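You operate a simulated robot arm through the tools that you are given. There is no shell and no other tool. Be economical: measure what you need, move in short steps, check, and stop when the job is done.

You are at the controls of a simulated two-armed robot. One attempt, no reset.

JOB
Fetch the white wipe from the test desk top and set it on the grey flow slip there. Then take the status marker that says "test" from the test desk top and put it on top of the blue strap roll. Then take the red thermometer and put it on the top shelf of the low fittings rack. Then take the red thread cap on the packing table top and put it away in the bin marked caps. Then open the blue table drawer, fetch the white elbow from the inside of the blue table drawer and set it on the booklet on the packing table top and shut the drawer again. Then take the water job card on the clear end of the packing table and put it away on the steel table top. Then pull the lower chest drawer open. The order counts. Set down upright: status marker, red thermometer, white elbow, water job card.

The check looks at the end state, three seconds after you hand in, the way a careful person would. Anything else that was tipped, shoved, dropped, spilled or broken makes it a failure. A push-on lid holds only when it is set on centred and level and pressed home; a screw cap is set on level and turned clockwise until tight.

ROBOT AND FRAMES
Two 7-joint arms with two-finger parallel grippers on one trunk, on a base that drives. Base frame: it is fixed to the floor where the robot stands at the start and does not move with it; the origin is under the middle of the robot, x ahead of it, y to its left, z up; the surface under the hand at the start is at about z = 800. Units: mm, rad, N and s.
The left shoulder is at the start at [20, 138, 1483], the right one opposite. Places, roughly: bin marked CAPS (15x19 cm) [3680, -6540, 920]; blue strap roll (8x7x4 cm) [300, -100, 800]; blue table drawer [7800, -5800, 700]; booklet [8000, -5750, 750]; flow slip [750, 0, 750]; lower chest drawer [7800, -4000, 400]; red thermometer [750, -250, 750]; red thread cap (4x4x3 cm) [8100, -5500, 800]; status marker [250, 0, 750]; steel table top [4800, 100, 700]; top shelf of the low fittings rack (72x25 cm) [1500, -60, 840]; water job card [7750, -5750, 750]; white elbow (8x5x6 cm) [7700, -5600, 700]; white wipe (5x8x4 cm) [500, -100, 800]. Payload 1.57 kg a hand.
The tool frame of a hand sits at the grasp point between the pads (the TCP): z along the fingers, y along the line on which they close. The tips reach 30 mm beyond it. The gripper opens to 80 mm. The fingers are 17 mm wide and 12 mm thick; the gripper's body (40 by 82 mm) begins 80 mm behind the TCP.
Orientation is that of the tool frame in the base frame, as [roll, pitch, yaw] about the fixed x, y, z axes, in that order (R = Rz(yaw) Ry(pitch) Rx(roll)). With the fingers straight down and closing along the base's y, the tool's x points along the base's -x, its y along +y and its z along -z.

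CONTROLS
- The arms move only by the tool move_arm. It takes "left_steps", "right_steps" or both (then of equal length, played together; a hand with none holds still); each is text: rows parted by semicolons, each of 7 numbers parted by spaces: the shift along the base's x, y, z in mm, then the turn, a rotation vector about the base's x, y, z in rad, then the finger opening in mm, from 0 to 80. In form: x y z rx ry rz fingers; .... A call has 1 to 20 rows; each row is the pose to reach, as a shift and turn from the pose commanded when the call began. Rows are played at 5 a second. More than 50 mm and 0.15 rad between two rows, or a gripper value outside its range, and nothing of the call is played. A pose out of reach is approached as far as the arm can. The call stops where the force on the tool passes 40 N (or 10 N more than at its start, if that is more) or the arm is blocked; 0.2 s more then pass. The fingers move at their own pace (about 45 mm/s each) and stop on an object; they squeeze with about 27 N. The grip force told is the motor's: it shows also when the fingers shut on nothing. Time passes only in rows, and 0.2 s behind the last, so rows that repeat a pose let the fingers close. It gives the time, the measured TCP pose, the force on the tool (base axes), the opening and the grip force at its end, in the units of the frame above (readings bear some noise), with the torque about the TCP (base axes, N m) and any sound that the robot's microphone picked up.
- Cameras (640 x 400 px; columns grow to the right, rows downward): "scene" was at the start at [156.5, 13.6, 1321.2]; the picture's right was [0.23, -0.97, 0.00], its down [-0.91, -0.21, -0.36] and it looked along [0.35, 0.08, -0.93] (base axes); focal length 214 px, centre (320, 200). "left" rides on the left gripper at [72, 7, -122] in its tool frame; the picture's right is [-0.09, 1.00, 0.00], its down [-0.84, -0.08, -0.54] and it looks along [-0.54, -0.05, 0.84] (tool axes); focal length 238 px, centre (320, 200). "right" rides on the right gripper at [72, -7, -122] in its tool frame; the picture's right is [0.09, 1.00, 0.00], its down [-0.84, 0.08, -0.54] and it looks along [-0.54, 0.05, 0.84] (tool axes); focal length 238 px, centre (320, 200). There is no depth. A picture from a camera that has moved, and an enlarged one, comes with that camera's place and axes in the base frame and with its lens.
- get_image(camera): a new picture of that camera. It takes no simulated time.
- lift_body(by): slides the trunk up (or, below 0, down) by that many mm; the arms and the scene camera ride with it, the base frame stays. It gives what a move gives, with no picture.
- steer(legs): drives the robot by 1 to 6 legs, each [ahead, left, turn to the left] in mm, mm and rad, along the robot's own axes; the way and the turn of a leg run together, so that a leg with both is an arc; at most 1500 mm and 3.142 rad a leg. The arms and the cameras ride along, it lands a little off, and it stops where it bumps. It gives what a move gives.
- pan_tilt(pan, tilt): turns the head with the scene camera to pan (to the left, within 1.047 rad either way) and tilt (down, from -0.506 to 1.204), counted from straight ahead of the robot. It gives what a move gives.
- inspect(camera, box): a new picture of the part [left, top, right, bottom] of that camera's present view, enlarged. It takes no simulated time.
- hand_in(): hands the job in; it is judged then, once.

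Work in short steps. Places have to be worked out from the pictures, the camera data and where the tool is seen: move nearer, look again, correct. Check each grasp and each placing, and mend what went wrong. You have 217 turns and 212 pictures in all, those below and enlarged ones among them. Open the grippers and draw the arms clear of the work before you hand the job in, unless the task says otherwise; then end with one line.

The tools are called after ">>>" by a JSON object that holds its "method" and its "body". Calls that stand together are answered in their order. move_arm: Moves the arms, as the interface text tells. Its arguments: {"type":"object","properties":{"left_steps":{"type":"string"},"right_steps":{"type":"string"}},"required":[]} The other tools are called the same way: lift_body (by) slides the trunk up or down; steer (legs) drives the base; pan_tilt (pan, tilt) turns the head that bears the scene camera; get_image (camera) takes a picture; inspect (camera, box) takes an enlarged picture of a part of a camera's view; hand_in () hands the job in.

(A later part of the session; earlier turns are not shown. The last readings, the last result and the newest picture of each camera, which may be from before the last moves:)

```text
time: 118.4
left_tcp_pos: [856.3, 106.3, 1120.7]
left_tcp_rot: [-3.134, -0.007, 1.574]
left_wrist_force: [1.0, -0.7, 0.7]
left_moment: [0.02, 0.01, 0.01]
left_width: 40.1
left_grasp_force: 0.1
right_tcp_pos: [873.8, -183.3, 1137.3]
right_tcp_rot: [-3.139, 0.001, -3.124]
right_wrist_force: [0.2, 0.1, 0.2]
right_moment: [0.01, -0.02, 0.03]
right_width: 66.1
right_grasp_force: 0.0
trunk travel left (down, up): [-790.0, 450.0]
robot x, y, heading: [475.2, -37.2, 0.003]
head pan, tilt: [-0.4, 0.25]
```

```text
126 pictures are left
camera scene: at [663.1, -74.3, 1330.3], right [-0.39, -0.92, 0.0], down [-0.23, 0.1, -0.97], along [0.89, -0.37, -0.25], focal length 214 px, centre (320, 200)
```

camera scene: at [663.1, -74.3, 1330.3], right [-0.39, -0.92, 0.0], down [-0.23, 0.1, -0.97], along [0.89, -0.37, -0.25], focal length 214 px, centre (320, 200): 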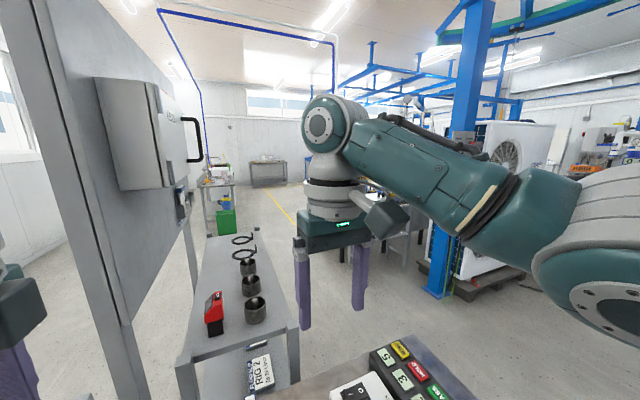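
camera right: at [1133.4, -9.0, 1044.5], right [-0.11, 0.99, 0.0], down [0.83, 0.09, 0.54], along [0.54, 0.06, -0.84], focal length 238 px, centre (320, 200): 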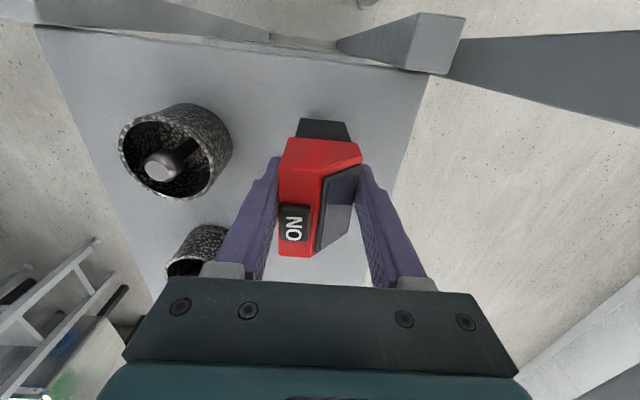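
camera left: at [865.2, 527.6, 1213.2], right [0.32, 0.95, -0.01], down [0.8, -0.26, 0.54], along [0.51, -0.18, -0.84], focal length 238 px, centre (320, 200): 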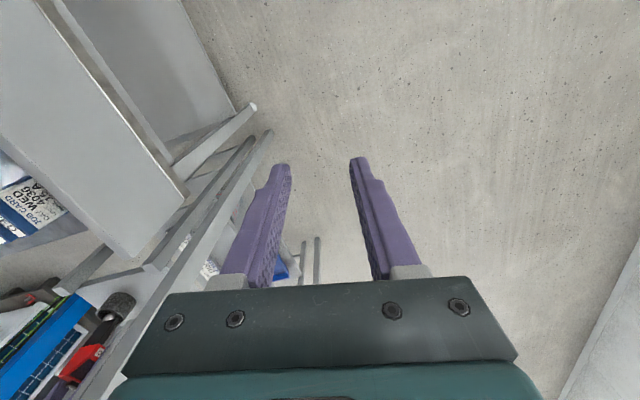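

Arms block the view. I raise the trunk 220 mm and let both hands hang lower and closer for travelling, then look again.

>>> {"method": "lift_body", "body": {"by": 220}}

>>> {"method": "move_arm", "body": {"left_steps": "-20 0 -35 0 0 0 40; -40 0 -70 0 0 0 40; -60 0 -105 0 0 0 40; -80 0 -140 0 0 0 40; -100 0 -175 0 0 0 40; -120 0 -210 0 0 0 40; -140 0 -245 0 0 0 40; -158 0 -279 0 0 0 40; -158 0 -279 0 0 0 40", "right_steps": "-22 0 -37 0 0 0 66; -44 0 -74 0 0 0 66; -66 0 -111 0 0 0 66; -88 0 -148 0 0 0 66; -110 0 -185 0 0 0 66; -132 0 -222 0 0 0 66; -154 0 -259 0 0 0 66; -177 0 -295 0 0 0 66; -177 0 -295 0 0 0 66"}}

>>> {"method": "pan_tilt", "body": {"pan": -0.6, "tilt": 0.3}}

>>> {"method": "get_image", "body": {"camera": "scene"}}

```text
time: 120.7
left_tcp_pos: [855.8, 107.1, 1341.4]
left_tcp_rot: [-3.134, -0.004, 1.571]
left_wrist_force: [-0.2, -0.2, 0.1]
left_moment: [-0.01, -0.02, -0.02]
left_width: 39.8
left_grasp_force: 0.0
right_tcp_pos: [874.7, -182.8, 1358.9]
right_tcp_rot: [-3.14, 0.001, -3.124]
right_wrist_force: [-0.5, -0.3, 0.5]
right_moment: [0.02, -0.01, -0.02]
right_width: 66.3
right_grasp_force: 0.0
trunk travel left (down, up): [-1010.0, 230.0]
robot x, y, heading: [472.1, -40.2, 0.006]
head pan, tilt: [-0.4, 0.25]
```

```text
time: 122.7
left_tcp_pos: [699.5, 105.6, 1063.0]
left_tcp_rot: [-3.134, -0.004, 1.573]
left_wrist_force: [-0.1, -0.2, 0.3]
left_moment: [-0.01, -0.01, 0.0]
left_width: 40.0
left_grasp_force: 0.0
right_tcp_pos: [696.3, -184.1, 1064.3]
right_tcp_rot: [-3.14, 0.002, -3.124]
right_wrist_force: [0.1, 0.0, 0.0]
right_moment: [-0.02, 0.0, 0.02]
right_width: 66.3
right_grasp_force: 0.0
trunk travel left (down, up): [-1010.0, 230.0]
robot x, y, heading: [471.4, -37.9, 0.006]
head pan, tilt: [-0.4, 0.25]
```

```text
time: 123.5
left_tcp_pos: [698.6, 105.9, 1062.4]
left_tcp_rot: [-3.136, -0.005, 1.572]
left_wrist_force: [0.5, 0.1, 0.1]
left_moment: [0.03, 0.0, 0.0]
left_width: 40.2
left_grasp_force: 0.1
right_tcp_pos: [697.6, -183.8, 1064.9]
right_tcp_rot: [-3.139, 0.002, -3.124]
right_wrist_force: [0.7, 0.1, 0.0]
right_moment: [0.04, 0.03, 0.02]
right_width: 66.1
right_grasp_force: 0.0
trunk travel left (down, up): [-1010.0, 230.0]
robot x, y, heading: [474.0, -40.8, 0.001]
head pan, tilt: [-0.6, 0.3]
```

```text
125 pictures are left
camera scene: at [654.2, -90.6, 1545.6], right [-0.56, -0.83, 0.0], down [-0.24, 0.17, -0.96], along [0.79, -0.54, -0.3], focal length 214 px, centre (320, 200)
```

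scene: 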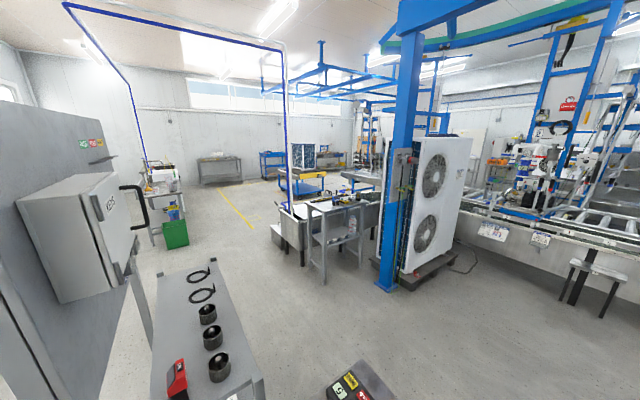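

A good overview: rack straight ahead, a blue post at (1850,-1735), a table near (2300..,-1250) and the free aisle between. I strafe right to y≈-650 and then drive along the aisle.

>>> {"method": "steer", "body": {"legs": [[0, -620, 0]]}}

>>> {"method": "pan_tilt", "body": {"pan": 0.0, "tilt": 0.35}}

>>> {"method": "get_image", "body": {"camera": "scene"}}

```text
time: 126.9
left_tcp_pos: [701.5, -511.5, 1062.8]
left_tcp_rot: [-3.135, -0.006, 1.568]
left_wrist_force: [0.6, 0.1, 0.1]
left_moment: [0.04, -0.02, -0.01]
left_width: 40.2
left_grasp_force: 0.0
right_tcp_pos: [698.3, -802.0, 1064.9]
right_tcp_rot: [-3.14, 0.002, -3.131]
right_wrist_force: [-0.2, -0.1, -0.2]
right_moment: [-0.01, 0.05, 0.01]
right_width: 66.0
right_grasp_force: 0.1
trunk travel left (down, up): [-1010.0, 230.0]
robot x, y, heading: [475.9, -654.3, 0.002]
head pan, tilt: [-0.6, 0.3]
```

```text
time: 127.9
left_tcp_pos: [701.0, -512.0, 1062.9]
left_tcp_rot: [-3.135, -0.004, 1.568]
left_wrist_force: [0.0, 0.9, 0.3]
left_moment: [-0.02, 0.04, 0.01]
left_width: 40.3
left_grasp_force: 0.0
right_tcp_pos: [698.4, -801.5, 1064.3]
right_tcp_rot: [-3.14, 0.001, -3.128]
right_wrist_force: [-0.1, -0.3, -0.2]
right_moment: [0.02, 0.01, 0.0]
right_width: 66.0
right_grasp_force: 0.0
trunk travel left (down, up): [-1010.0, 230.0]
robot x, y, heading: [478.9, -655.8, -0.006]
head pan, tilt: [0.0, 0.351]
```

```text
124 pictures are left
camera scene: at [671.4, -656.2, 1540.8], right [0.0, -1.0, 0.0], down [-0.34, 0.0, -0.94], along [0.94, 0.0, -0.34], focal length 214 px, centre (320, 200)
```

scene: 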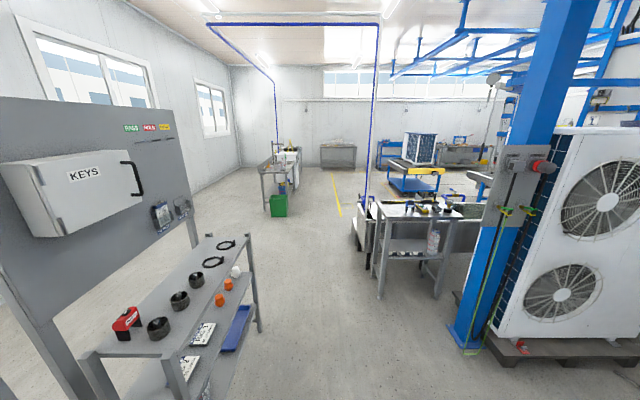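

The aisle is clear; I drive 2.7 m ahead and look to the right.

>>> {"method": "steer", "body": {"legs": [[1400, 0, 0], [1300, 0, 0]]}}

>>> {"method": "pan_tilt", "body": {"pan": -0.7, "tilt": 0.3}}

>>> {"method": "get_image", "body": {"camera": "scene"}}

```text
time: 141.1
left_tcp_pos: [3413.7, -469.3, 1064.1]
left_tcp_rot: [-3.135, -0.007, 1.59]
left_wrist_force: [0.7, 0.1, -0.5]
left_moment: [0.01, 0.0, -0.02]
left_width: 40.0
left_grasp_force: 0.1
right_tcp_pos: [3417.4, -760.1, 1064.8]
right_tcp_rot: [3.141, 0.003, -3.107]
right_wrist_force: [-0.1, -0.2, 0.3]
right_moment: [0.0, 0.02, -0.02]
right_width: 66.2
right_grasp_force: 0.1
trunk travel left (down, up): [-1010.0, 230.0]
robot x, y, heading: [3194.1, -618.7, 0.022]
head pan, tilt: [0.0, 0.351]
```

```text
time: 142.2
left_tcp_pos: [3413.4, -469.6, 1062.8]
left_tcp_rot: [-3.134, -0.006, 1.589]
left_wrist_force: [0.5, -0.2, -0.4]
left_moment: [0.0, 0.0, 0.01]
left_width: 40.1
left_grasp_force: 0.0
right_tcp_pos: [3417.2, -760.0, 1064.5]
right_tcp_rot: [-3.138, 0.002, -3.106]
right_wrist_force: [0.3, -0.9, -0.8]
right_moment: [0.03, 0.03, 0.0]
right_width: 66.0
right_grasp_force: 0.1
trunk travel left (down, up): [-1010.0, 230.0]
robot x, y, heading: [3191.9, -615.4, 0.017]
head pan, tilt: [-0.7, 0.3]
```

```text
123 pictures are left
camera scene: at [3367.5, -674.5, 1545.5], right [-0.63, -0.78, 0.0], down [-0.23, 0.19, -0.96], along [0.74, -0.6, -0.3], focal length 214 px, centre (320, 200)
```

scene: 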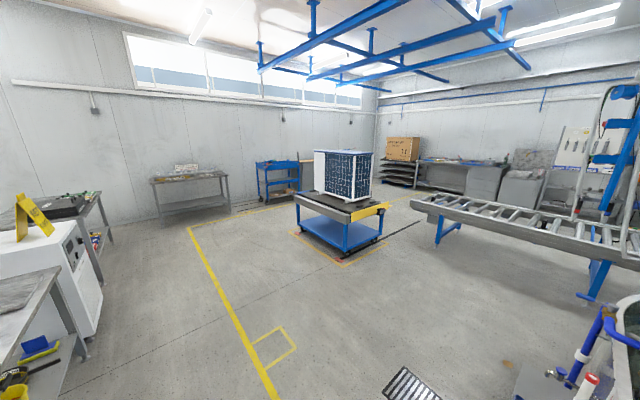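

Open floor: the unit's cart stands near (5220,-2520), the roller line ends near x≈4500. I continue ahead to about x 6200 and look toward the packing area.

>>> {"method": "steer", "body": {"legs": [[1450, -220, 0], [1450, -120, 0]]}}

>>> {"method": "pan_tilt", "body": {"pan": -1.0, "tilt": 0.25}}

>>> {"method": "get_image", "body": {"camera": "scene"}}

```text
time: 156.3
left_tcp_pos: [6316.6, -786.6, 1063.8]
left_tcp_rot: [-3.135, -0.005, 1.576]
left_wrist_force: [0.4, -0.1, 0.3]
left_moment: [-0.03, -0.03, -0.03]
left_width: 40.1
left_grasp_force: 0.1
right_tcp_pos: [6317.1, -1075.7, 1064.8]
right_tcp_rot: [-3.141, 0.002, -3.121]
right_wrist_force: [-0.8, 0.2, -0.3]
right_moment: [0.01, 0.0, 0.03]
right_width: 65.8
right_grasp_force: 0.0
trunk travel left (down, up): [-1010.0, 230.0]
robot x, y, heading: [6096.6, -929.5, 0.012]
head pan, tilt: [-0.7, 0.3]
```

```text
time: 157.1
left_tcp_pos: [6317.2, -785.5, 1064.1]
left_tcp_rot: [-3.135, -0.004, 1.577]
left_wrist_force: [0.5, -0.7, -0.1]
left_moment: [-0.01, -0.01, 0.01]
left_width: 39.9
left_grasp_force: 0.0
right_tcp_pos: [6317.1, -1076.2, 1065.1]
right_tcp_rot: [-3.14, 0.001, -3.12]
right_wrist_force: [0.7, -0.5, -0.5]
right_moment: [0.0, -0.03, 0.0]
right_width: 65.9
right_grasp_force: 0.1
trunk travel left (down, up): [-1010.0, 230.0]
robot x, y, heading: [6094.0, -932.7, 0.012]
head pan, tilt: [-1.0, 0.25]
```

```text
122 pictures are left
camera scene: at [6247.1, -1009.1, 1550.3], right [-0.84, -0.55, 0.0], down [-0.14, 0.21, -0.97], along [0.53, -0.81, -0.25], focal length 214 px, centre (320, 200)
```

scene: 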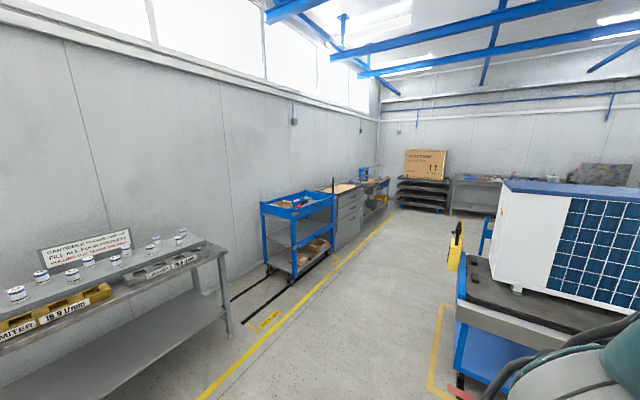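

The wall along x≈8000 holds, towards −y: blue cart, grey drawer chest, then the packing table; all face −x. I move to x≈6850 and strafe right to y≈-4000 first.

>>> {"method": "steer", "body": {"legs": [[770, -100, 0], [0, -1500, 0], [0, -1400, 0]]}}

>>> {"method": "pan_tilt", "body": {"pan": -0.5, "tilt": 0.4}}

>>> {"method": "get_image", "body": {"camera": "scene"}}

```text
time: 175.1
left_tcp_pos: [7152.3, -3801.4, 1063.6]
left_tcp_rot: [-3.135, -0.006, 1.597]
left_wrist_force: [0.1, -1.1, 0.0]
left_moment: [0.02, 0.04, -0.01]
left_width: 40.1
left_grasp_force: 0.1
right_tcp_pos: [7158.6, -4092.2, 1064.5]
right_tcp_rot: [-3.14, 0.001, -3.097]
right_wrist_force: [1.4, -0.2, 0.4]
right_moment: [0.0, 0.0, -0.01]
right_width: 66.0
right_grasp_force: 0.0
trunk travel left (down, up): [-1010.0, 230.0]
robot x, y, heading: [6935.7, -3953.4, 0.032]
head pan, tilt: [-1.0, 0.25]
```

```text
time: 176.0
left_tcp_pos: [7153.6, -3802.2, 1063.2]
left_tcp_rot: [-3.134, -0.006, 1.599]
left_wrist_force: [0.1, -0.5, 0.5]
left_moment: [0.06, -0.02, 0.03]
left_width: 39.8
left_grasp_force: 0.1
right_tcp_pos: [7158.3, -4091.6, 1064.9]
right_tcp_rot: [-3.139, 0.001, -3.099]
right_wrist_force: [0.3, -0.1, -0.5]
right_moment: [-0.02, 0.01, 0.01]
right_width: 65.9
right_grasp_force: 0.1
trunk travel left (down, up): [-1010.0, 230.0]
robot x, y, heading: [6934.1, -3956.5, 0.03]
head pan, tilt: [-0.499, 0.4]
```

```text
121 pictures are left
camera scene: at [7118.1, -3992.0, 1536.3], right [-0.45, -0.89, 0.0], down [-0.35, 0.18, -0.92], along [0.82, -0.42, -0.39], focal length 214 px, centre (320, 200)
```

scene: 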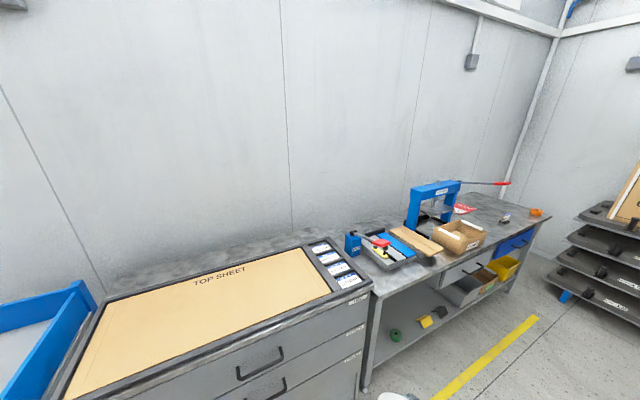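

The packing table with the press and boxes follows to the right, its clear end near y≈-5600. I strafe 1.5 m further right, correcting the heading.

>>> {"method": "steer", "body": {"legs": [[0, 0, -0.03], [0, -1450, 0]]}}

>>> {"method": "pan_tilt", "body": {"pan": 0.0, "tilt": 0.55}}

>>> {"method": "get_image", "body": {"camera": "scene"}}

```text
time: 183.5
left_tcp_pos: [7162.7, -5239.3, 1062.6]
left_tcp_rot: [-3.134, -0.006, 1.576]
left_wrist_force: [0.4, 0.1, 0.5]
left_moment: [-0.02, 0.0, 0.02]
left_width: 40.1
left_grasp_force: 0.1
right_tcp_pos: [7162.1, -5529.2, 1064.0]
right_tcp_rot: [-3.141, 0.001, -3.121]
right_wrist_force: [0.1, 0.1, 0.4]
right_moment: [0.02, 0.01, 0.02]
right_width: 65.9
right_grasp_force: 0.3
trunk travel left (down, up): [-1010.0, 230.0]
robot x, y, heading: [6938.1, -5384.1, 0.011]
head pan, tilt: [-0.499, 0.4]
```

```text
time: 184.4
left_tcp_pos: [7163.2, -5239.4, 1062.7]
left_tcp_rot: [-3.135, -0.005, 1.577]
left_wrist_force: [0.3, -0.3, 0.0]
left_moment: [0.0, 0.0, -0.03]
left_width: 40.0
left_grasp_force: 0.1
right_tcp_pos: [7162.4, -5529.8, 1063.6]
right_tcp_rot: [-3.138, 0.002, -3.12]
right_wrist_force: [0.5, 0.5, -0.1]
right_moment: [0.0, 0.01, 0.01]
right_width: 66.0
right_grasp_force: 0.1
trunk travel left (down, up): [-1010.0, 230.0]
robot x, y, heading: [6937.1, -5388.1, 0.009]
head pan, tilt: [0.0, 0.55]
```

```text
120 pictures are left
camera scene: at [7131.8, -5383.8, 1522.6], right [0.01, -1.0, 0.0], down [-0.52, 0.0, -0.85], along [0.85, 0.01, -0.52], focal length 214 px, centre (320, 200)
```

scene: 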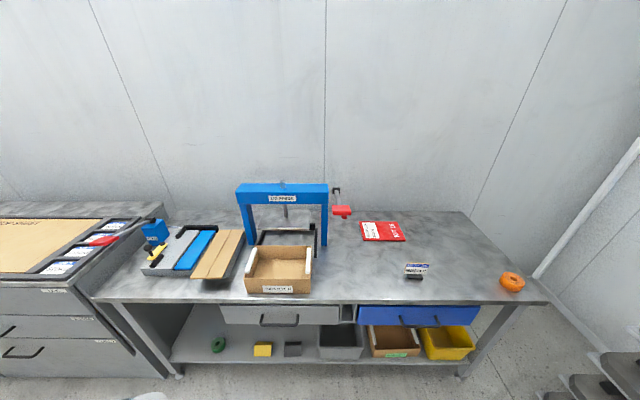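

I enlarge the clear end of the packing table.

>>> {"method": "inspect", "body": {"camera": "scene", "box": [320, 180, 560, 340]}}

>>> {"method": "inspect", "body": {"camera": "scene", "box": [130, 170, 370, 330]}}

```text
2.50 times, centred on (440, 260) of scene
camera zoom: at [7131.8, -5383.8, 1522.6], right [0.01, -1.0, 0.0], down [-0.52, 0.0, -0.85], along [0.85, 0.01, -0.52], focal length 536 px, centre (20, 50)
```

zoom: 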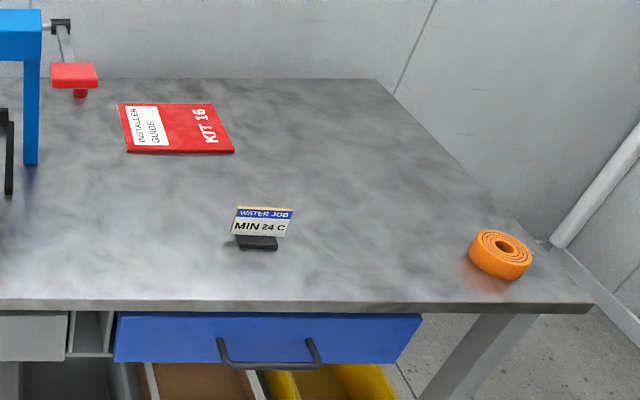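

```text
2.50 times, centred on (250, 250) of scene
camera zoom: at [7131.8, -5383.8, 1522.6], right [0.01, -1.0, 0.0], down [-0.52, 0.0, -0.85], along [0.85, 0.01, -0.52], focal length 536 px, centre (495, 75)
```

zoom: 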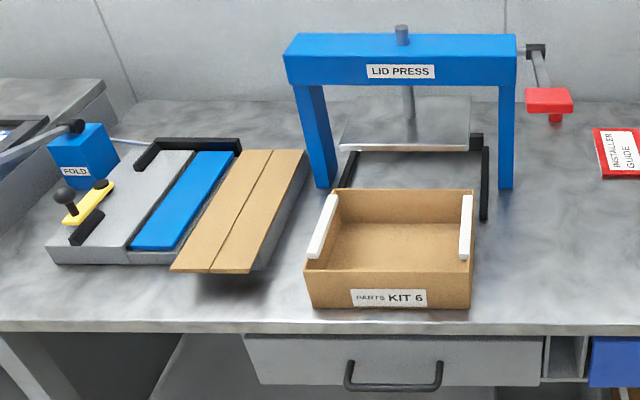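

The red cap is probably near the press lever at about (8100,-5500), partly hidden. I bring the arms forward/up relative to the shoulders and lower the trunk to working height.

>>> {"method": "move_arm", "body": {"left_steps": "18 0 27 0 0 0 40; 36 0 54 0 0 0 40; 54 0 81 0 0 0 40; 72 0 108 0 0 0 40; 90 0 135 0 0 0 40; 110 0 162 0 0 0 40; 130 0 190 0 0 0 40; 150 0 218 0 0 0 40; 165 0 240 0 0 0 40; 165 0 240 0 0 0 40", "right_steps": "18 0 27 0 0 0 66; 36 0 54 0 0 0 66; 54 0 81 0 0 0 66; 72 0 108 0 0 0 66; 90 0 135 0 0 0 66; 110 0 162 0 0 0 66; 130 0 190 0 0 0 66; 150 0 218 0 0 0 66; 165 0 240 0 0 0 66; 165 0 240 0 0 0 66"}}

>>> {"method": "lift_body", "body": {"by": -330}}

>>> {"method": "steer", "body": {"legs": [[0, -230, 0]]}}

>>> {"method": "pan_tilt", "body": {"pan": 0.2, "tilt": 0.3}}

>>> {"method": "get_image", "body": {"camera": "scene"}}

```text
time: 186.6
left_tcp_pos: [7328.7, -5239.9, 1302.4]
left_tcp_rot: [-3.133, -0.005, 1.575]
left_wrist_force: [0.7, 0.8, 0.2]
left_moment: [-0.01, -0.05, 0.0]
left_width: 39.9
left_grasp_force: 0.1
right_tcp_pos: [7327.4, -5530.3, 1304.3]
right_tcp_rot: [-3.14, 0.002, -3.119]
right_wrist_force: [0.6, 0.0, 0.2]
right_moment: [-0.02, -0.01, 0.02]
right_width: 65.6
right_grasp_force: 0.0
trunk travel left (down, up): [-1010.0, 230.0]
robot x, y, heading: [6942.0, -5386.5, 0.013]
head pan, tilt: [0.0, 0.55]
```

```text
time: 189.9
left_tcp_pos: [7326.2, -5239.0, 972.0]
left_tcp_rot: [-3.134, -0.005, 1.578]
left_wrist_force: [-0.5, 0.3, -0.2]
left_moment: [0.02, -0.02, 0.0]
left_width: 40.1
left_grasp_force: 0.2
right_tcp_pos: [7327.6, -5529.2, 974.8]
right_tcp_rot: [-3.139, 0.001, -3.12]
right_wrist_force: [-0.2, -0.6, -0.3]
right_moment: [0.01, -0.02, 0.0]
right_width: 66.0
right_grasp_force: 0.1
trunk travel left (down, up): [-680.0, 560.0]
robot x, y, heading: [6940.7, -5386.3, 0.009]
head pan, tilt: [0.0, 0.55]
```

```text
time: 191.6
left_tcp_pos: [7328.1, -5470.8, 972.9]
left_tcp_rot: [-3.134, -0.005, 1.582]
left_wrist_force: [-0.4, -0.6, -0.2]
left_moment: [0.0, 0.02, -0.02]
left_width: 39.8
left_grasp_force: 0.1
right_tcp_pos: [7332.2, -5762.6, 973.9]
right_tcp_rot: [-3.141, 0.002, -3.116]
right_wrist_force: [-0.3, 0.6, -0.2]
right_moment: [-0.03, 0.03, 0.01]
right_width: 66.1
right_grasp_force: 0.0
trunk travel left (down, up): [-680.0, 560.0]
robot x, y, heading: [6940.3, -5620.9, 0.011]
head pan, tilt: [0.0, 0.55]
```

```text
time: 192.4
left_tcp_pos: [7328.1, -5470.7, 972.0]
left_tcp_rot: [-3.133, -0.005, 1.58]
left_wrist_force: [0.0, 0.0, 0.4]
left_moment: [0.02, 0.01, -0.03]
left_width: 40.2
left_grasp_force: 0.1
right_tcp_pos: [7330.3, -5761.4, 974.5]
right_tcp_rot: [-3.14, 0.002, -3.114]
right_wrist_force: [-0.3, -0.2, 0.4]
right_moment: [0.02, 0.0, -0.01]
right_width: 65.8
right_grasp_force: 0.0
trunk travel left (down, up): [-680.0, 560.0]
robot x, y, heading: [6943.2, -5619.0, 0.01]
head pan, tilt: [0.201, 0.3]
```

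```text
117 pictures are left
camera scene: at [7135.8, -5598.5, 1215.5], right [0.21, -0.98, 0.0], down [-0.29, -0.06, -0.96], along [0.93, 0.2, -0.3], focal length 214 px, centre (320, 200)
```

scene: 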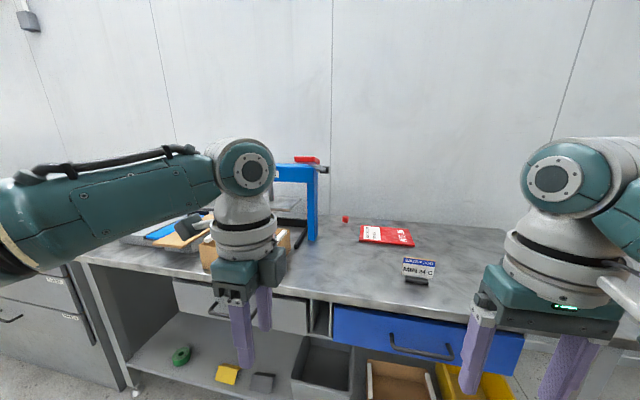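

Triangulating: table top z≈785, booklet (8014,-5707), red cap ≈ (8138,-5512); the press (x≈7954, y>-5415) has a lever handle sticking out at about (7650,-5455, z 1155). I move the base right to keep the left arm clear of the lever, then forward step by step.

>>> {"method": "steer", "body": {"legs": [[0, -150, 0], [300, 0, 0]]}}

>>> {"method": "get_image", "body": {"camera": "scene"}}

>>> {"method": "get_image", "body": {"camera": "left"}}

```text
time: 195.4
left_tcp_pos: [7631.1, -5617.6, 973.1]
left_tcp_rot: [-3.133, -0.005, 1.576]
left_wrist_force: [0.5, -0.9, 0.5]
left_moment: [-0.01, 0.03, 0.02]
left_width: 39.8
left_grasp_force: 0.1
right_tcp_pos: [7633.0, -5907.1, 973.4]
right_tcp_rot: [-3.139, 0.003, -3.117]
right_wrist_force: [-0.6, -0.9, 0.7]
right_moment: [0.0, 0.02, 0.01]
right_width: 65.8
right_grasp_force: 0.1
trunk travel left (down, up): [-680.0, 560.0]
robot x, y, heading: [7247.7, -5764.0, 0.012]
head pan, tilt: [0.201, 0.3]
```

```text
116 pictures are left
camera scene: at [7437.8, -5744.6, 1215.6], right [0.21, -0.98, 0.0], down [-0.29, -0.06, -0.96], along [0.93, 0.2, -0.3], focal length 214 px, centre (320, 200)
```

scene: 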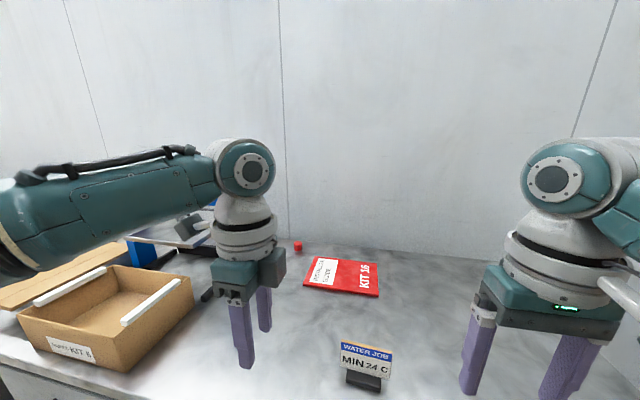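

```text
115 pictures are left
camera left: at [7638.4, -5546.7, 1095.8], right [1.0, -0.08, -0.01], down [-0.07, -0.84, 0.54], along [-0.05, -0.54, -0.84], focal length 238 px, centre (320, 200)
```

left: 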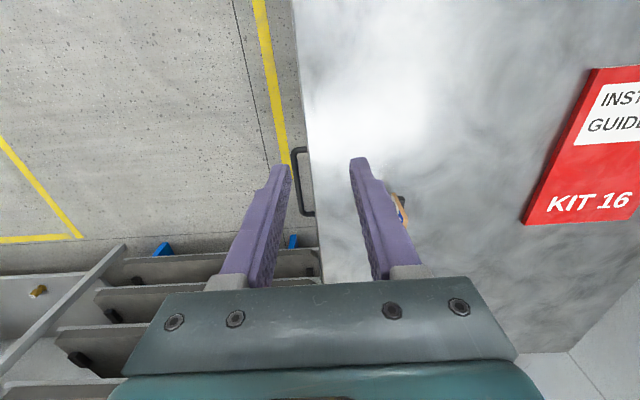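

The job card stands at about (7738,-5765). I advance 300 mm more to see whether the base gets under the table.

>>> {"method": "steer", "body": {"legs": [[330, 0, 0]]}}

>>> {"method": "get_image", "body": {"camera": "scene"}}

```text
time: 197.0
left_tcp_pos: [7791.8, -5612.4, 959.2]
left_tcp_rot: [-3.1, -0.006, 1.597]
left_wrist_force: [-0.8, -0.3, 0.1]
left_moment: [0.0, -0.01, 0.01]
left_width: 40.1
left_grasp_force: 0.0
right_tcp_pos: [7802.4, -5905.8, 970.3]
right_tcp_rot: [-3.138, -0.012, -3.107]
right_wrist_force: [0.3, 0.3, -0.1]
right_moment: [0.01, 0.04, -0.02]
right_width: 66.1
right_grasp_force: 0.0
trunk travel left (down, up): [-680.0, 560.0]
robot x, y, heading: [7425.9, -5763.8, 0.026]
head pan, tilt: [0.201, 0.3]
stopped in leg 1: the robot was blocked; the commanded pose is now the measured one
```

```text
114 pictures are left
camera scene: at [7609.5, -5744.2, 1212.6], right [0.22, -0.97, 0.0], down [-0.3, -0.07, -0.95], along [0.93, 0.21, -0.31], focal length 214 px, centre (320, 200)
```

scene: 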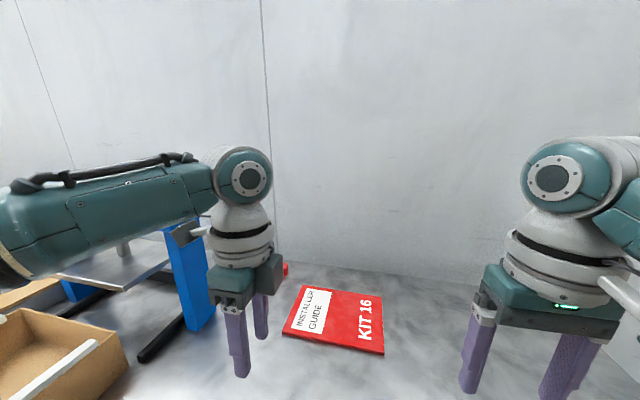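

The base stops at x≈7426, so the cap (x≈8138) is out of reach head-on. I'll stand sideways: heading −90° puts the left shoulder 138 mm nearer the table. First back off and turn right.

>>> {"method": "steer", "body": {"legs": [[-380, 0, 0], [0, 0, -1.59]]}}

>>> {"method": "pan_tilt", "body": {"pan": 0.9, "tilt": 0.4}}

>>> {"method": "get_image", "body": {"camera": "scene"}}

```text
time: 203.3
left_tcp_pos: [7187.8, -6157.1, 967.0]
left_tcp_rot: [-3.12, -0.01, 0.008]
left_wrist_force: [0.1, 0.2, 0.5]
left_moment: [-0.02, -0.04, -0.02]
left_width: 39.9
left_grasp_force: 0.1
right_tcp_pos: [6893.8, -6161.6, 974.9]
right_tcp_rot: [-3.139, 0.003, 1.585]
right_wrist_force: [0.1, 0.2, 0.5]
right_moment: [0.02, 0.01, 0.02]
right_width: 66.0
right_grasp_force: 0.1
trunk travel left (down, up): [-680.0, 560.0]
robot x, y, heading: [7037.6, -5776.4, -1.568]
head pan, tilt: [0.201, 0.3]
```

```text
time: 204.3
left_tcp_pos: [7186.9, -6157.3, 967.1]
left_tcp_rot: [-3.119, -0.009, 0.004]
left_wrist_force: [0.5, 0.4, -0.3]
left_moment: [-0.03, -0.01, 0.0]
left_width: 40.1
left_grasp_force: 0.1
right_tcp_pos: [6894.8, -6159.7, 975.4]
right_tcp_rot: [-3.141, 0.004, 1.586]
right_wrist_force: [-0.1, -1.0, -0.5]
right_moment: [-0.01, -0.02, 0.01]
right_width: 66.1
right_grasp_force: 0.0
trunk travel left (down, up): [-680.0, 560.0]
robot x, y, heading: [7040.1, -5770.0, -1.571]
head pan, tilt: [0.901, 0.4]
```

```text
113 pictures are left
camera scene: at [7114.6, -5929.2, 1206.3], right [-0.62, -0.79, 0.0], down [-0.31, 0.24, -0.92], along [0.72, -0.57, -0.39], focal length 214 px, centre (320, 200)
```

scene: 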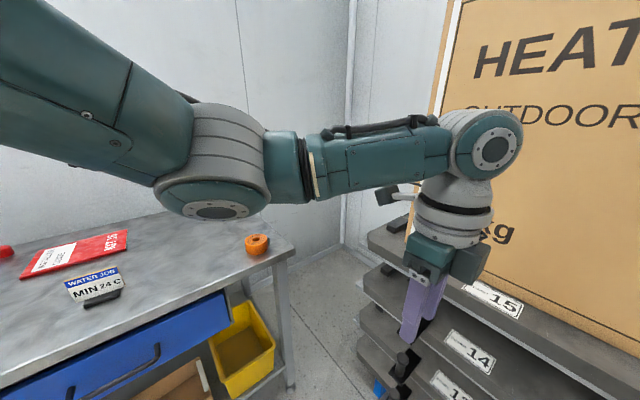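

I back away from the cartons to y≈-5560 and turn the left tool so its camera faces its shoulder.

>>> {"method": "steer", "body": {"legs": [[-210, 0, 0]]}}

>>> {"method": "move_arm", "body": {"left_steps": "0 0 0 0 0 0.143 40; 0 0 0 0 0 0.286 40; 0 0 0 0 0 0.429 40; 0 0 0 0 0 0.572 40; 0 0 0 0 0 0.715 40; 0 0 0 0 0 0.858 40; 0 0 0 0 0 1.0 40; 0 0 0 0 0 1.143 40; 0 0 0 0 0 1.286 40; 0 0 0 0 0 1.429 40; 0 0 0 0 0 1.57 40; 0 0 0 0 0 1.57 40"}}

```text
time: 206.0
left_tcp_pos: [7187.8, -5948.3, 966.0]
left_tcp_rot: [-3.118, -0.009, 0.004]
left_wrist_force: [0.7, -0.3, 0.3]
left_moment: [-0.01, 0.02, -0.01]
left_width: 40.2
left_grasp_force: 0.1
right_tcp_pos: [6892.7, -5953.1, 974.5]
right_tcp_rot: [-3.139, 0.003, 1.586]
right_wrist_force: [0.0, -1.3, 0.0]
right_moment: [0.03, 0.01, -0.03]
right_width: 66.2
right_grasp_force: 0.1
trunk travel left (down, up): [-680.0, 560.0]
robot x, y, heading: [7038.9, -5566.0, -1.573]
head pan, tilt: [0.901, 0.4]
```

```text
time: 208.6
left_tcp_pos: [7186.7, -5950.0, 967.7]
left_tcp_rot: [-3.118, -0.008, 1.578]
left_wrist_force: [-0.1, 0.4, -1.0]
left_moment: [-0.02, 0.01, 0.02]
left_width: 40.0
left_grasp_force: 0.0
right_tcp_pos: [6892.2, -5952.4, 975.5]
right_tcp_rot: [-3.14, 0.003, 1.585]
right_wrist_force: [0.4, 0.3, -1.3]
right_moment: [-0.02, 0.0, 0.02]
right_width: 66.0
right_grasp_force: 0.0
trunk travel left (down, up): [-680.0, 560.0]
robot x, y, heading: [7040.4, -5564.0, -1.562]
head pan, tilt: [0.901, 0.4]
```

Now I swing the left arm out to the robot's left (world +x), turning with it and rising slightly.

>>> {"method": "move_arm", "body": {"left_steps": "46 4 6 0 0 0.128 60; 92 14 12 0 0 0.256 60; 136 30 18 0 0 0.384 60; 178 51 24 0 0 0.512 60; 216 78 30 0 0 0.64 60; 251 109 36 0 0 0.768 60; 282 144 42 0 0 0.896 60; 307 183 48 0 0 1.024 60; 328 225 54 0 0 1.152 60; 343 269 60 0 0 1.28 60; 352 315 66 0 0 1.408 60; 356 358 70 0 0 1.55 60; 356 358 70 0 0 1.55 60"}}

>>> {"method": "get_image", "body": {"camera": "scene"}}

```text
time: 211.4
left_tcp_pos: [7542.6, -5591.0, 1036.6]
left_tcp_rot: [-3.119, -0.01, 3.128]
left_wrist_force: [0.6, 0.2, -0.5]
left_moment: [0.02, -0.01, 0.0]
left_width: 60.1
left_grasp_force: 0.0
right_tcp_pos: [6893.6, -5953.0, 975.1]
right_tcp_rot: [-3.14, 0.003, 1.587]
right_wrist_force: [-1.4, -0.3, 0.4]
right_moment: [0.03, -0.02, -0.03]
right_width: 65.8
right_grasp_force: 0.2
trunk travel left (down, up): [-680.0, 560.0]
robot x, y, heading: [7038.4, -5564.9, -1.57]
head pan, tilt: [0.901, 0.4]
```

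```text
112 pictures are left
camera scene: at [7113.9, -5721.8, 1206.3], right [-0.62, -0.79, 0.0], down [-0.31, 0.24, -0.92], along [0.72, -0.57, -0.39], focal length 214 px, centre (320, 200)
```

scene: 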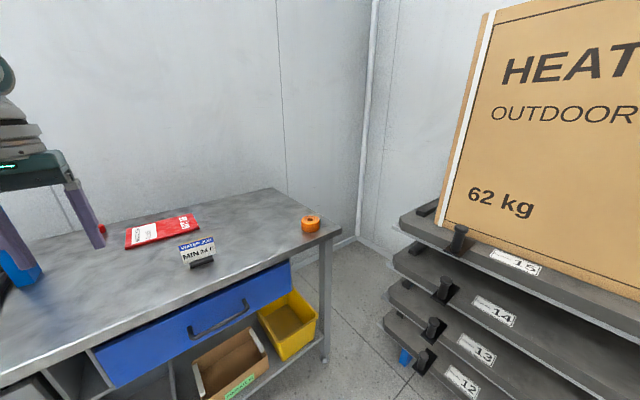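

Works well. I lower the trunk in two stages while lifting the left hand to keep it above table height.

>>> {"method": "lift_body", "body": {"by": -110}}

>>> {"method": "move_arm", "body": {"left_steps": "0 0 30 0 0 0 60; 5 0 60 0 0 0 60; 10 0 90 0 0 0 60; 10 0 115 0 0 0 60; 10 0 115 0 0 0 60"}}

>>> {"method": "lift_body", "body": {"by": -110}}

```text
time: 212.8
left_tcp_pos: [7544.1, -5591.0, 926.7]
left_tcp_rot: [-3.119, -0.008, 3.125]
left_wrist_force: [0.9, -0.5, 0.4]
left_moment: [-0.01, 0.06, 0.05]
left_width: 60.0
left_grasp_force: 0.1
right_tcp_pos: [6893.3, -5953.0, 865.3]
right_tcp_rot: [-3.141, 0.003, 1.586]
right_wrist_force: [-0.1, 0.3, 0.5]
right_moment: [-0.04, 0.0, 0.01]
right_width: 66.1
right_grasp_force: 0.1
trunk travel left (down, up): [-570.0, 670.0]
robot x, y, heading: [7037.8, -5567.7, -1.567]
head pan, tilt: [0.901, 0.4]
```

```text
time: 214.0
left_tcp_pos: [7557.0, -5595.3, 1017.6]
left_tcp_rot: [-3.119, -0.009, 3.126]
left_wrist_force: [0.8, -0.5, 0.5]
left_moment: [0.0, 0.03, 0.01]
left_width: 60.0
left_grasp_force: 0.0
left hand out of reach, approached as far as the arm can: row 4, 5
right_tcp_pos: [6892.2, -5953.6, 865.3]
right_tcp_rot: [-3.139, 0.005, 1.585]
right_wrist_force: [-0.8, 0.8, 0.0]
right_moment: [0.02, 0.0, -0.03]
right_width: 65.8
right_grasp_force: 0.1
trunk travel left (down, up): [-570.0, 670.0]
robot x, y, heading: [7036.5, -5566.9, -1.571]
head pan, tilt: [0.901, 0.4]
```

```text
time: 215.4
left_tcp_pos: [7556.5, -5596.8, 908.7]
left_tcp_rot: [-3.12, -0.006, 3.126]
left_wrist_force: [0.1, -0.6, 0.0]
left_moment: [0.01, 0.04, -0.01]
left_width: 59.8
left_grasp_force: 0.0
right_tcp_pos: [6893.6, -5953.1, 754.2]
right_tcp_rot: [-3.139, 0.004, 1.587]
right_wrist_force: [-0.8, 0.0, -0.4]
right_moment: [0.02, 0.0, 0.02]
right_width: 66.0
right_grasp_force: 0.0
trunk travel left (down, up): [-460.0, 780.0]
robot x, y, heading: [7039.4, -5565.0, -1.565]
head pan, tilt: [0.901, 0.4]
```

Now I tilt the left fingers forward (towards +x) by 45° in steps, above table height.

>>> {"method": "move_arm", "body": {"left_steps": "26 0 -8 0.01 -0.131 0 60; 52 0 -13 0.02 -0.262 0 60; 77 0 -14 0.02 -0.393 0 60; 100 0 -12 0.02 -0.524 0 60; 122 0 -7 0.02 -0.654 0 60; 141 0 0 0.02 -0.785 0 60; 141 0 0 0.02 -0.785 0 60"}}

>>> {"method": "get_image", "body": {"camera": "left"}}

```text
time: 217.0
left_tcp_pos: [7697.1, -5595.0, 908.2]
left_tcp_rot: [3.124, 0.778, 3.107]
left_wrist_force: [-0.7, 0.4, 0.2]
left_moment: [0.05, 0.01, 0.0]
left_width: 60.0
left_grasp_force: 0.2
right_tcp_pos: [6893.8, -5954.2, 755.7]
right_tcp_rot: [-3.14, 0.002, 1.587]
right_wrist_force: [0.1, -0.5, -0.4]
right_moment: [-0.02, -0.01, 0.01]
right_width: 66.2
right_grasp_force: 0.0
trunk travel left (down, up): [-460.0, 780.0]
robot x, y, heading: [7038.6, -5563.6, -1.567]
head pan, tilt: [0.901, 0.4]
```

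```text
111 pictures are left
camera left: at [7560.9, -5586.9, 945.1], right [0.09, 0.99, 0.08], down [0.21, -0.09, 0.97], along [0.97, -0.07, -0.22], focal length 238 px, centre (320, 200)
```

left: 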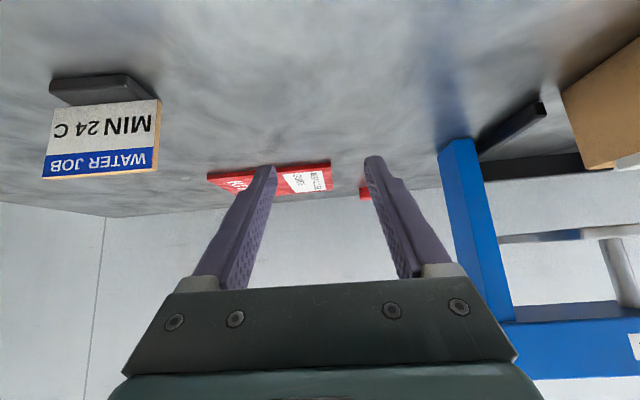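

The cap is visible right of the booklet. I now slide the robot toward the table (its left), 350 mm.

>>> {"method": "steer", "body": {"legs": [[0, 350, 0]]}}

>>> {"method": "get_image", "body": {"camera": "left"}}

>>> {"method": "pan_tilt", "body": {"pan": 1.04, "tilt": 0.4}}

>>> {"method": "get_image", "body": {"camera": "scene"}}

```text
time: 219.3
left_tcp_pos: [8044.0, -5595.9, 906.3]
left_tcp_rot: [3.123, 0.776, 3.107]
left_wrist_force: [-0.1, 0.1, -0.2]
left_moment: [0.03, 0.02, 0.03]
left_width: 60.0
left_grasp_force: 0.0
right_tcp_pos: [7239.2, -5952.1, 754.0]
right_tcp_rot: [-3.141, 0.002, 1.585]
right_wrist_force: [0.3, -0.6, 0.1]
right_moment: [0.01, 0.01, 0.01]
right_width: 66.1
right_grasp_force: 0.0
trunk travel left (down, up): [-460.0, 780.0]
robot x, y, heading: [7383.2, -5566.1, -1.569]
head pan, tilt: [0.901, 0.4]
```

```text
110 pictures are left
camera left: at [7907.3, -5587.4, 945.2], right [0.09, 0.99, 0.08], down [0.21, -0.09, 0.97], along [0.97, -0.07, -0.22], focal length 238 px, centre (320, 200)
```

left: 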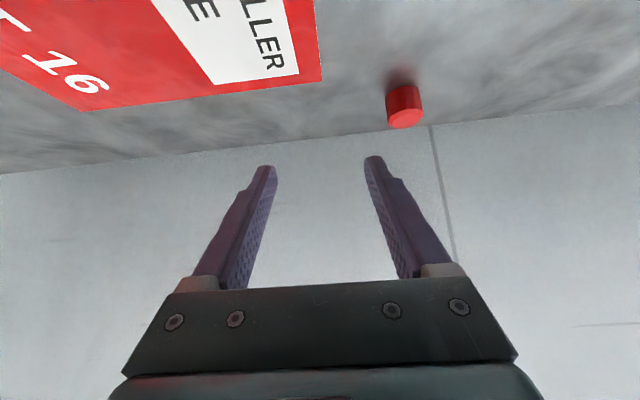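

```text
time: 220.0
left_tcp_pos: [8043.5, -5596.2, 906.6]
left_tcp_rot: [3.123, 0.776, 3.106]
left_wrist_force: [-0.4, -0.8, -0.3]
left_moment: [0.0, -0.01, 0.0]
left_width: 60.2
left_grasp_force: 0.0
right_tcp_pos: [7239.7, -5952.5, 755.6]
right_tcp_rot: [-3.14, 0.004, 1.584]
right_wrist_force: [-0.1, 0.3, 0.4]
right_moment: [-0.01, -0.01, 0.0]
right_width: 65.9
right_grasp_force: 0.0
trunk travel left (down, up): [-460.0, 780.0]
robot x, y, heading: [7384.9, -5562.6, -1.569]
head pan, tilt: [1.04, 0.4]
```

```text
109 pictures are left
camera scene: at [7467.3, -5710.6, 986.3], right [-0.51, -0.86, 0.0], down [-0.34, 0.2, -0.92], along [0.79, -0.47, -0.39], focal length 214 px, centre (320, 200)
```

scene: 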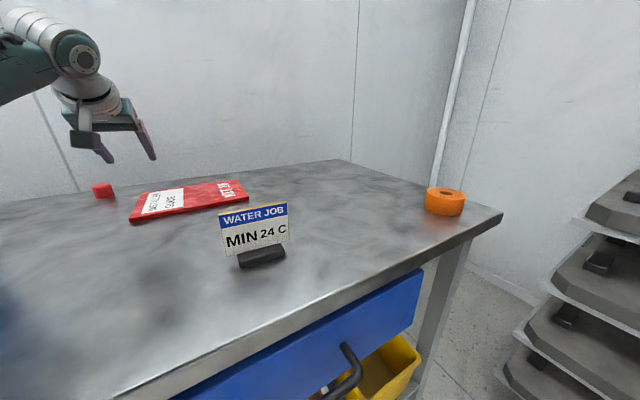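

The cap is at (8137,-5508), ~37 mm wide. I slide 40 mm closer first, then check the base position.

>>> {"method": "steer", "body": {"legs": [[0, 42, 0]]}}

>>> {"method": "move_arm", "body": {"left_steps": "5 25 0 0 -0.06 0 70; 10 50 -5 0 -0.12 0 70; 14 75 -10 0 -0.17 0 70; 14 88 -15 0 -0.17 0 70; 14 88 -15 0 -0.17 0 70"}}

>>> {"method": "get_image", "body": {"camera": "left"}}

```text
time: 220.8
left_tcp_pos: [8085.2, -5598.4, 906.2]
left_tcp_rot: [3.125, 0.777, 3.105]
left_wrist_force: [0.1, -0.5, -0.7]
left_moment: [0.02, 0.02, 0.01]
left_width: 59.8
left_grasp_force: 0.1
right_tcp_pos: [7281.6, -5951.8, 753.5]
right_tcp_rot: [-3.14, 0.003, 1.583]
right_wrist_force: [0.1, -0.8, 0.6]
right_moment: [-0.01, 0.04, 0.0]
right_width: 66.1
right_grasp_force: 0.1
trunk travel left (down, up): [-460.0, 780.0]
robot x, y, heading: [7426.6, -5563.9, -1.57]
head pan, tilt: [1.04, 0.4]
```

```text
time: 222.1
left_tcp_pos: [8099.9, -5507.3, 892.8]
left_tcp_rot: [3.115, 0.945, 3.097]
left_wrist_force: [-0.6, -0.2, 1.4]
left_moment: [-0.01, 0.02, 0.0]
left_width: 70.1
left_grasp_force: 0.0
right_tcp_pos: [7280.0, -5952.3, 754.6]
right_tcp_rot: [-3.141, 0.005, 1.584]
right_wrist_force: [-0.6, 1.2, 0.2]
right_moment: [-0.02, -0.02, 0.0]
right_width: 66.1
right_grasp_force: 0.1
trunk travel left (down, up): [-460.0, 780.0]
robot x, y, heading: [7425.7, -5564.3, -1.571]
head pan, tilt: [1.04, 0.4]
```

```text
108 pictures are left
camera left: at [7958.2, -5498.0, 907.3], right [0.07, 0.99, 0.09], down [0.05, -0.09, 0.99], along [1.0, -0.07, -0.05], focal length 238 px, centre (320, 200)
```

left: 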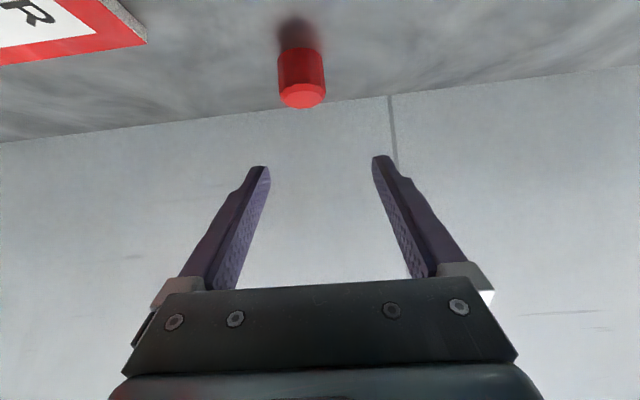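

Adjusting y by −7: I descend to the cap with open fingers.

>>> {"method": "move_arm", "body": {"left_steps": "6 -4 -20 0 0 0 70; 14 -7 -42 0 0 0 70; 22 -7 -60 0 0 0 70; 22 -7 -60 0 0 0 70"}}

>>> {"method": "get_image", "body": {"camera": "left"}}

>>> {"method": "inspect", "body": {"camera": "scene", "box": [0, 80, 220, 240]}}

```text
time: 223.1
left_tcp_pos: [8120.3, -5514.6, 834.6]
left_tcp_rot: [3.113, 0.947, 3.099]
left_wrist_force: [0.0, 0.3, 0.0]
left_moment: [-0.03, 0.01, 0.0]
left_width: 69.9
left_grasp_force: 0.0
right_tcp_pos: [7280.7, -5951.1, 754.7]
right_tcp_rot: [-3.141, 0.003, 1.584]
right_wrist_force: [0.5, 0.2, 0.3]
right_moment: [0.0, -0.01, 0.01]
right_width: 66.3
right_grasp_force: 0.0
trunk travel left (down, up): [-460.0, 780.0]
robot x, y, heading: [7429.3, -5568.3, -1.569]
head pan, tilt: [1.04, 0.4]
```

```text
107 pictures are left
camera left: at [7980.5, -5506.1, 848.0], right [0.07, 0.99, 0.09], down [0.05, -0.09, 0.99], along [1.0, -0.07, -0.05], focal length 238 px, centre (320, 200)
```

left: 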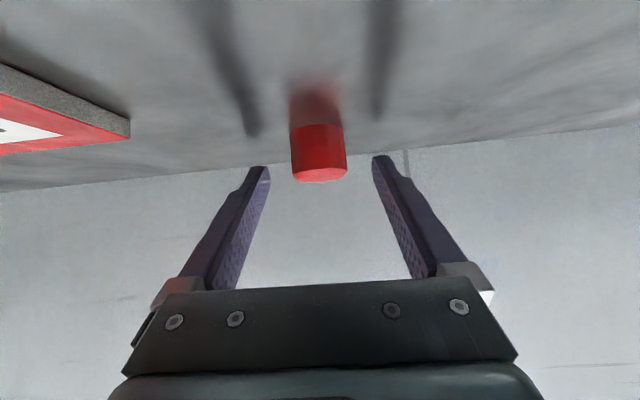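

```text
2.50 times, centred on (110, 160) of scene
camera zoom: at [7509.4, -5710.6, 986.3], right [-0.51, -0.86, 0.0], down [-0.34, 0.2, -0.92], along [0.79, -0.47, -0.39], focal length 536 px, centre (845, 300)
```

zoom: 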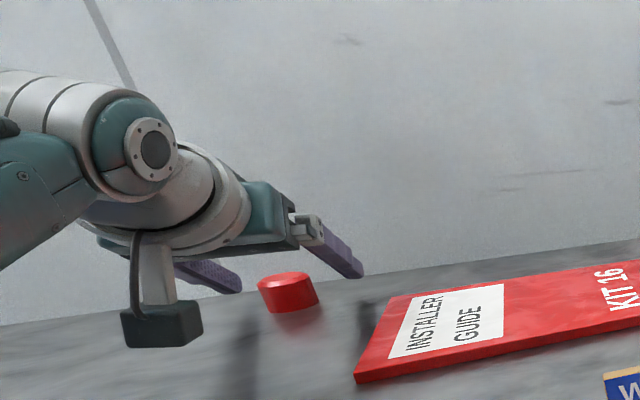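

Centred. I go down the last 18 mm and close.

>>> {"method": "move_arm", "body": {"left_steps": "6 0 -10 0 0 0 70; 11 0 -17 0 0 0 70; 11 0 -17 0 0 0 70; 11 0 -17 0 0 0 40; 11 0 -17 0 0 0 10; 11 0 -17 0 0 0 0; 11 0 -17 0 0 0 0"}}

>>> {"method": "get_image", "body": {"camera": "left"}}

```text
time: 223.6
left_tcp_pos: [8132.9, -5517.3, 825.1]
left_tcp_rot: [3.122, 0.967, 3.099]
left_wrist_force: [-0.1, 0.2, -0.5]
left_moment: [0.0, 0.03, 0.0]
left_width: 70.2
left_grasp_force: 0.1
right_tcp_pos: [7282.1, -5951.7, 755.6]
right_tcp_rot: [-3.139, 0.006, 1.584]
right_wrist_force: [0.5, 0.5, -0.1]
right_moment: [0.03, 0.01, 0.0]
right_width: 66.1
right_grasp_force: 0.1
trunk travel left (down, up): [-460.0, 780.0]
robot x, y, heading: [7425.9, -5565.9, -1.57]
head pan, tilt: [1.04, 0.4]
stopped in row 2 (left hand): the force on the tool passed its limit at 79 N (the readings are from after the stop); the commanded pose is now the measured one
```

```text
105 pictures are left
camera left: at [7992.8, -5507.6, 837.1], right [0.08, 0.99, 0.09], down [0.03, -0.09, 1.0], along [1.0, -0.07, -0.03], focal length 238 px, centre (320, 200)
```

left: 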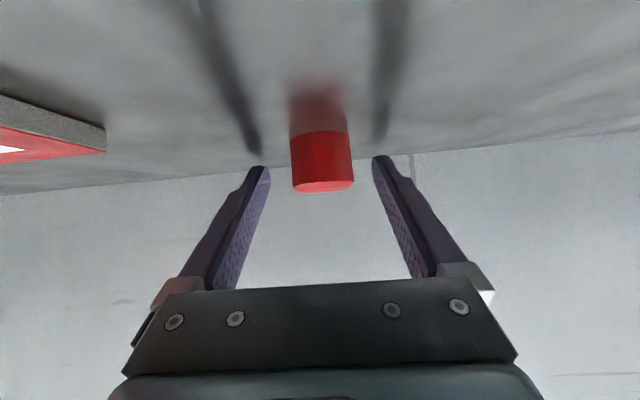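

Something (likely the camera box on the table) touched at this flat tilt. I raise a little, slide the base 30 mm closer, and use a steeper tool angle.

>>> {"method": "move_arm", "body": {"left_steps": "-5 0 15 0 0 0 70; -10 0 35 0 0.05 0 70; -20 0 50 0 0.12 0 70; -30 0 55 0 0.19 0 70; -30 0 55 0 0.19 0 70"}}

>>> {"method": "steer", "body": {"legs": [[0, 35, 0]]}}

>>> {"method": "get_image", "body": {"camera": "left"}}

```text
time: 224.8
left_tcp_pos: [8102.7, -5517.2, 881.2]
left_tcp_rot: [3.131, 0.775, 3.109]
left_wrist_force: [0.2, 0.6, 0.2]
left_moment: [0.03, 0.01, 0.02]
left_width: 69.9
left_grasp_force: 0.1
right_tcp_pos: [7279.6, -5952.0, 754.1]
right_tcp_rot: [-3.14, 0.003, 1.584]
right_wrist_force: [-0.5, 0.1, 0.4]
right_moment: [0.0, -0.01, -0.01]
right_width: 66.1
right_grasp_force: 0.0
trunk travel left (down, up): [-460.0, 780.0]
robot x, y, heading: [7426.8, -5562.6, -1.573]
head pan, tilt: [1.04, 0.4]
```

```text
time: 225.7
left_tcp_pos: [8139.0, -5517.3, 881.4]
left_tcp_rot: [3.133, 0.778, 3.107]
left_wrist_force: [0.3, 0.0, -0.8]
left_moment: [-0.01, 0.04, 0.02]
left_width: 70.1
left_grasp_force: 0.0
right_tcp_pos: [7315.3, -5952.7, 754.5]
right_tcp_rot: [-3.138, 0.003, 1.584]
right_wrist_force: [0.3, -0.5, 0.5]
right_moment: [-0.01, 0.0, -0.04]
right_width: 66.0
right_grasp_force: 0.1
trunk travel left (down, up): [-460.0, 780.0]
robot x, y, heading: [7461.2, -5566.3, -1.564]
head pan, tilt: [1.04, 0.4]
```

```text
104 pictures are left
camera left: at [8001.9, -5507.5, 918.6], right [0.09, 0.99, 0.07], down [0.21, -0.09, 0.97], along [0.97, -0.07, -0.22], focal length 238 px, centre (320, 200)
```

left: 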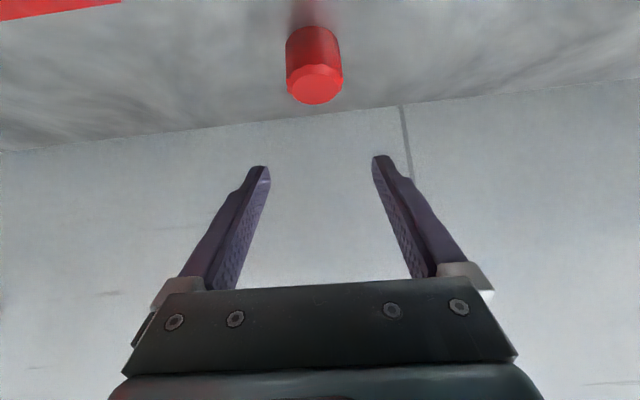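

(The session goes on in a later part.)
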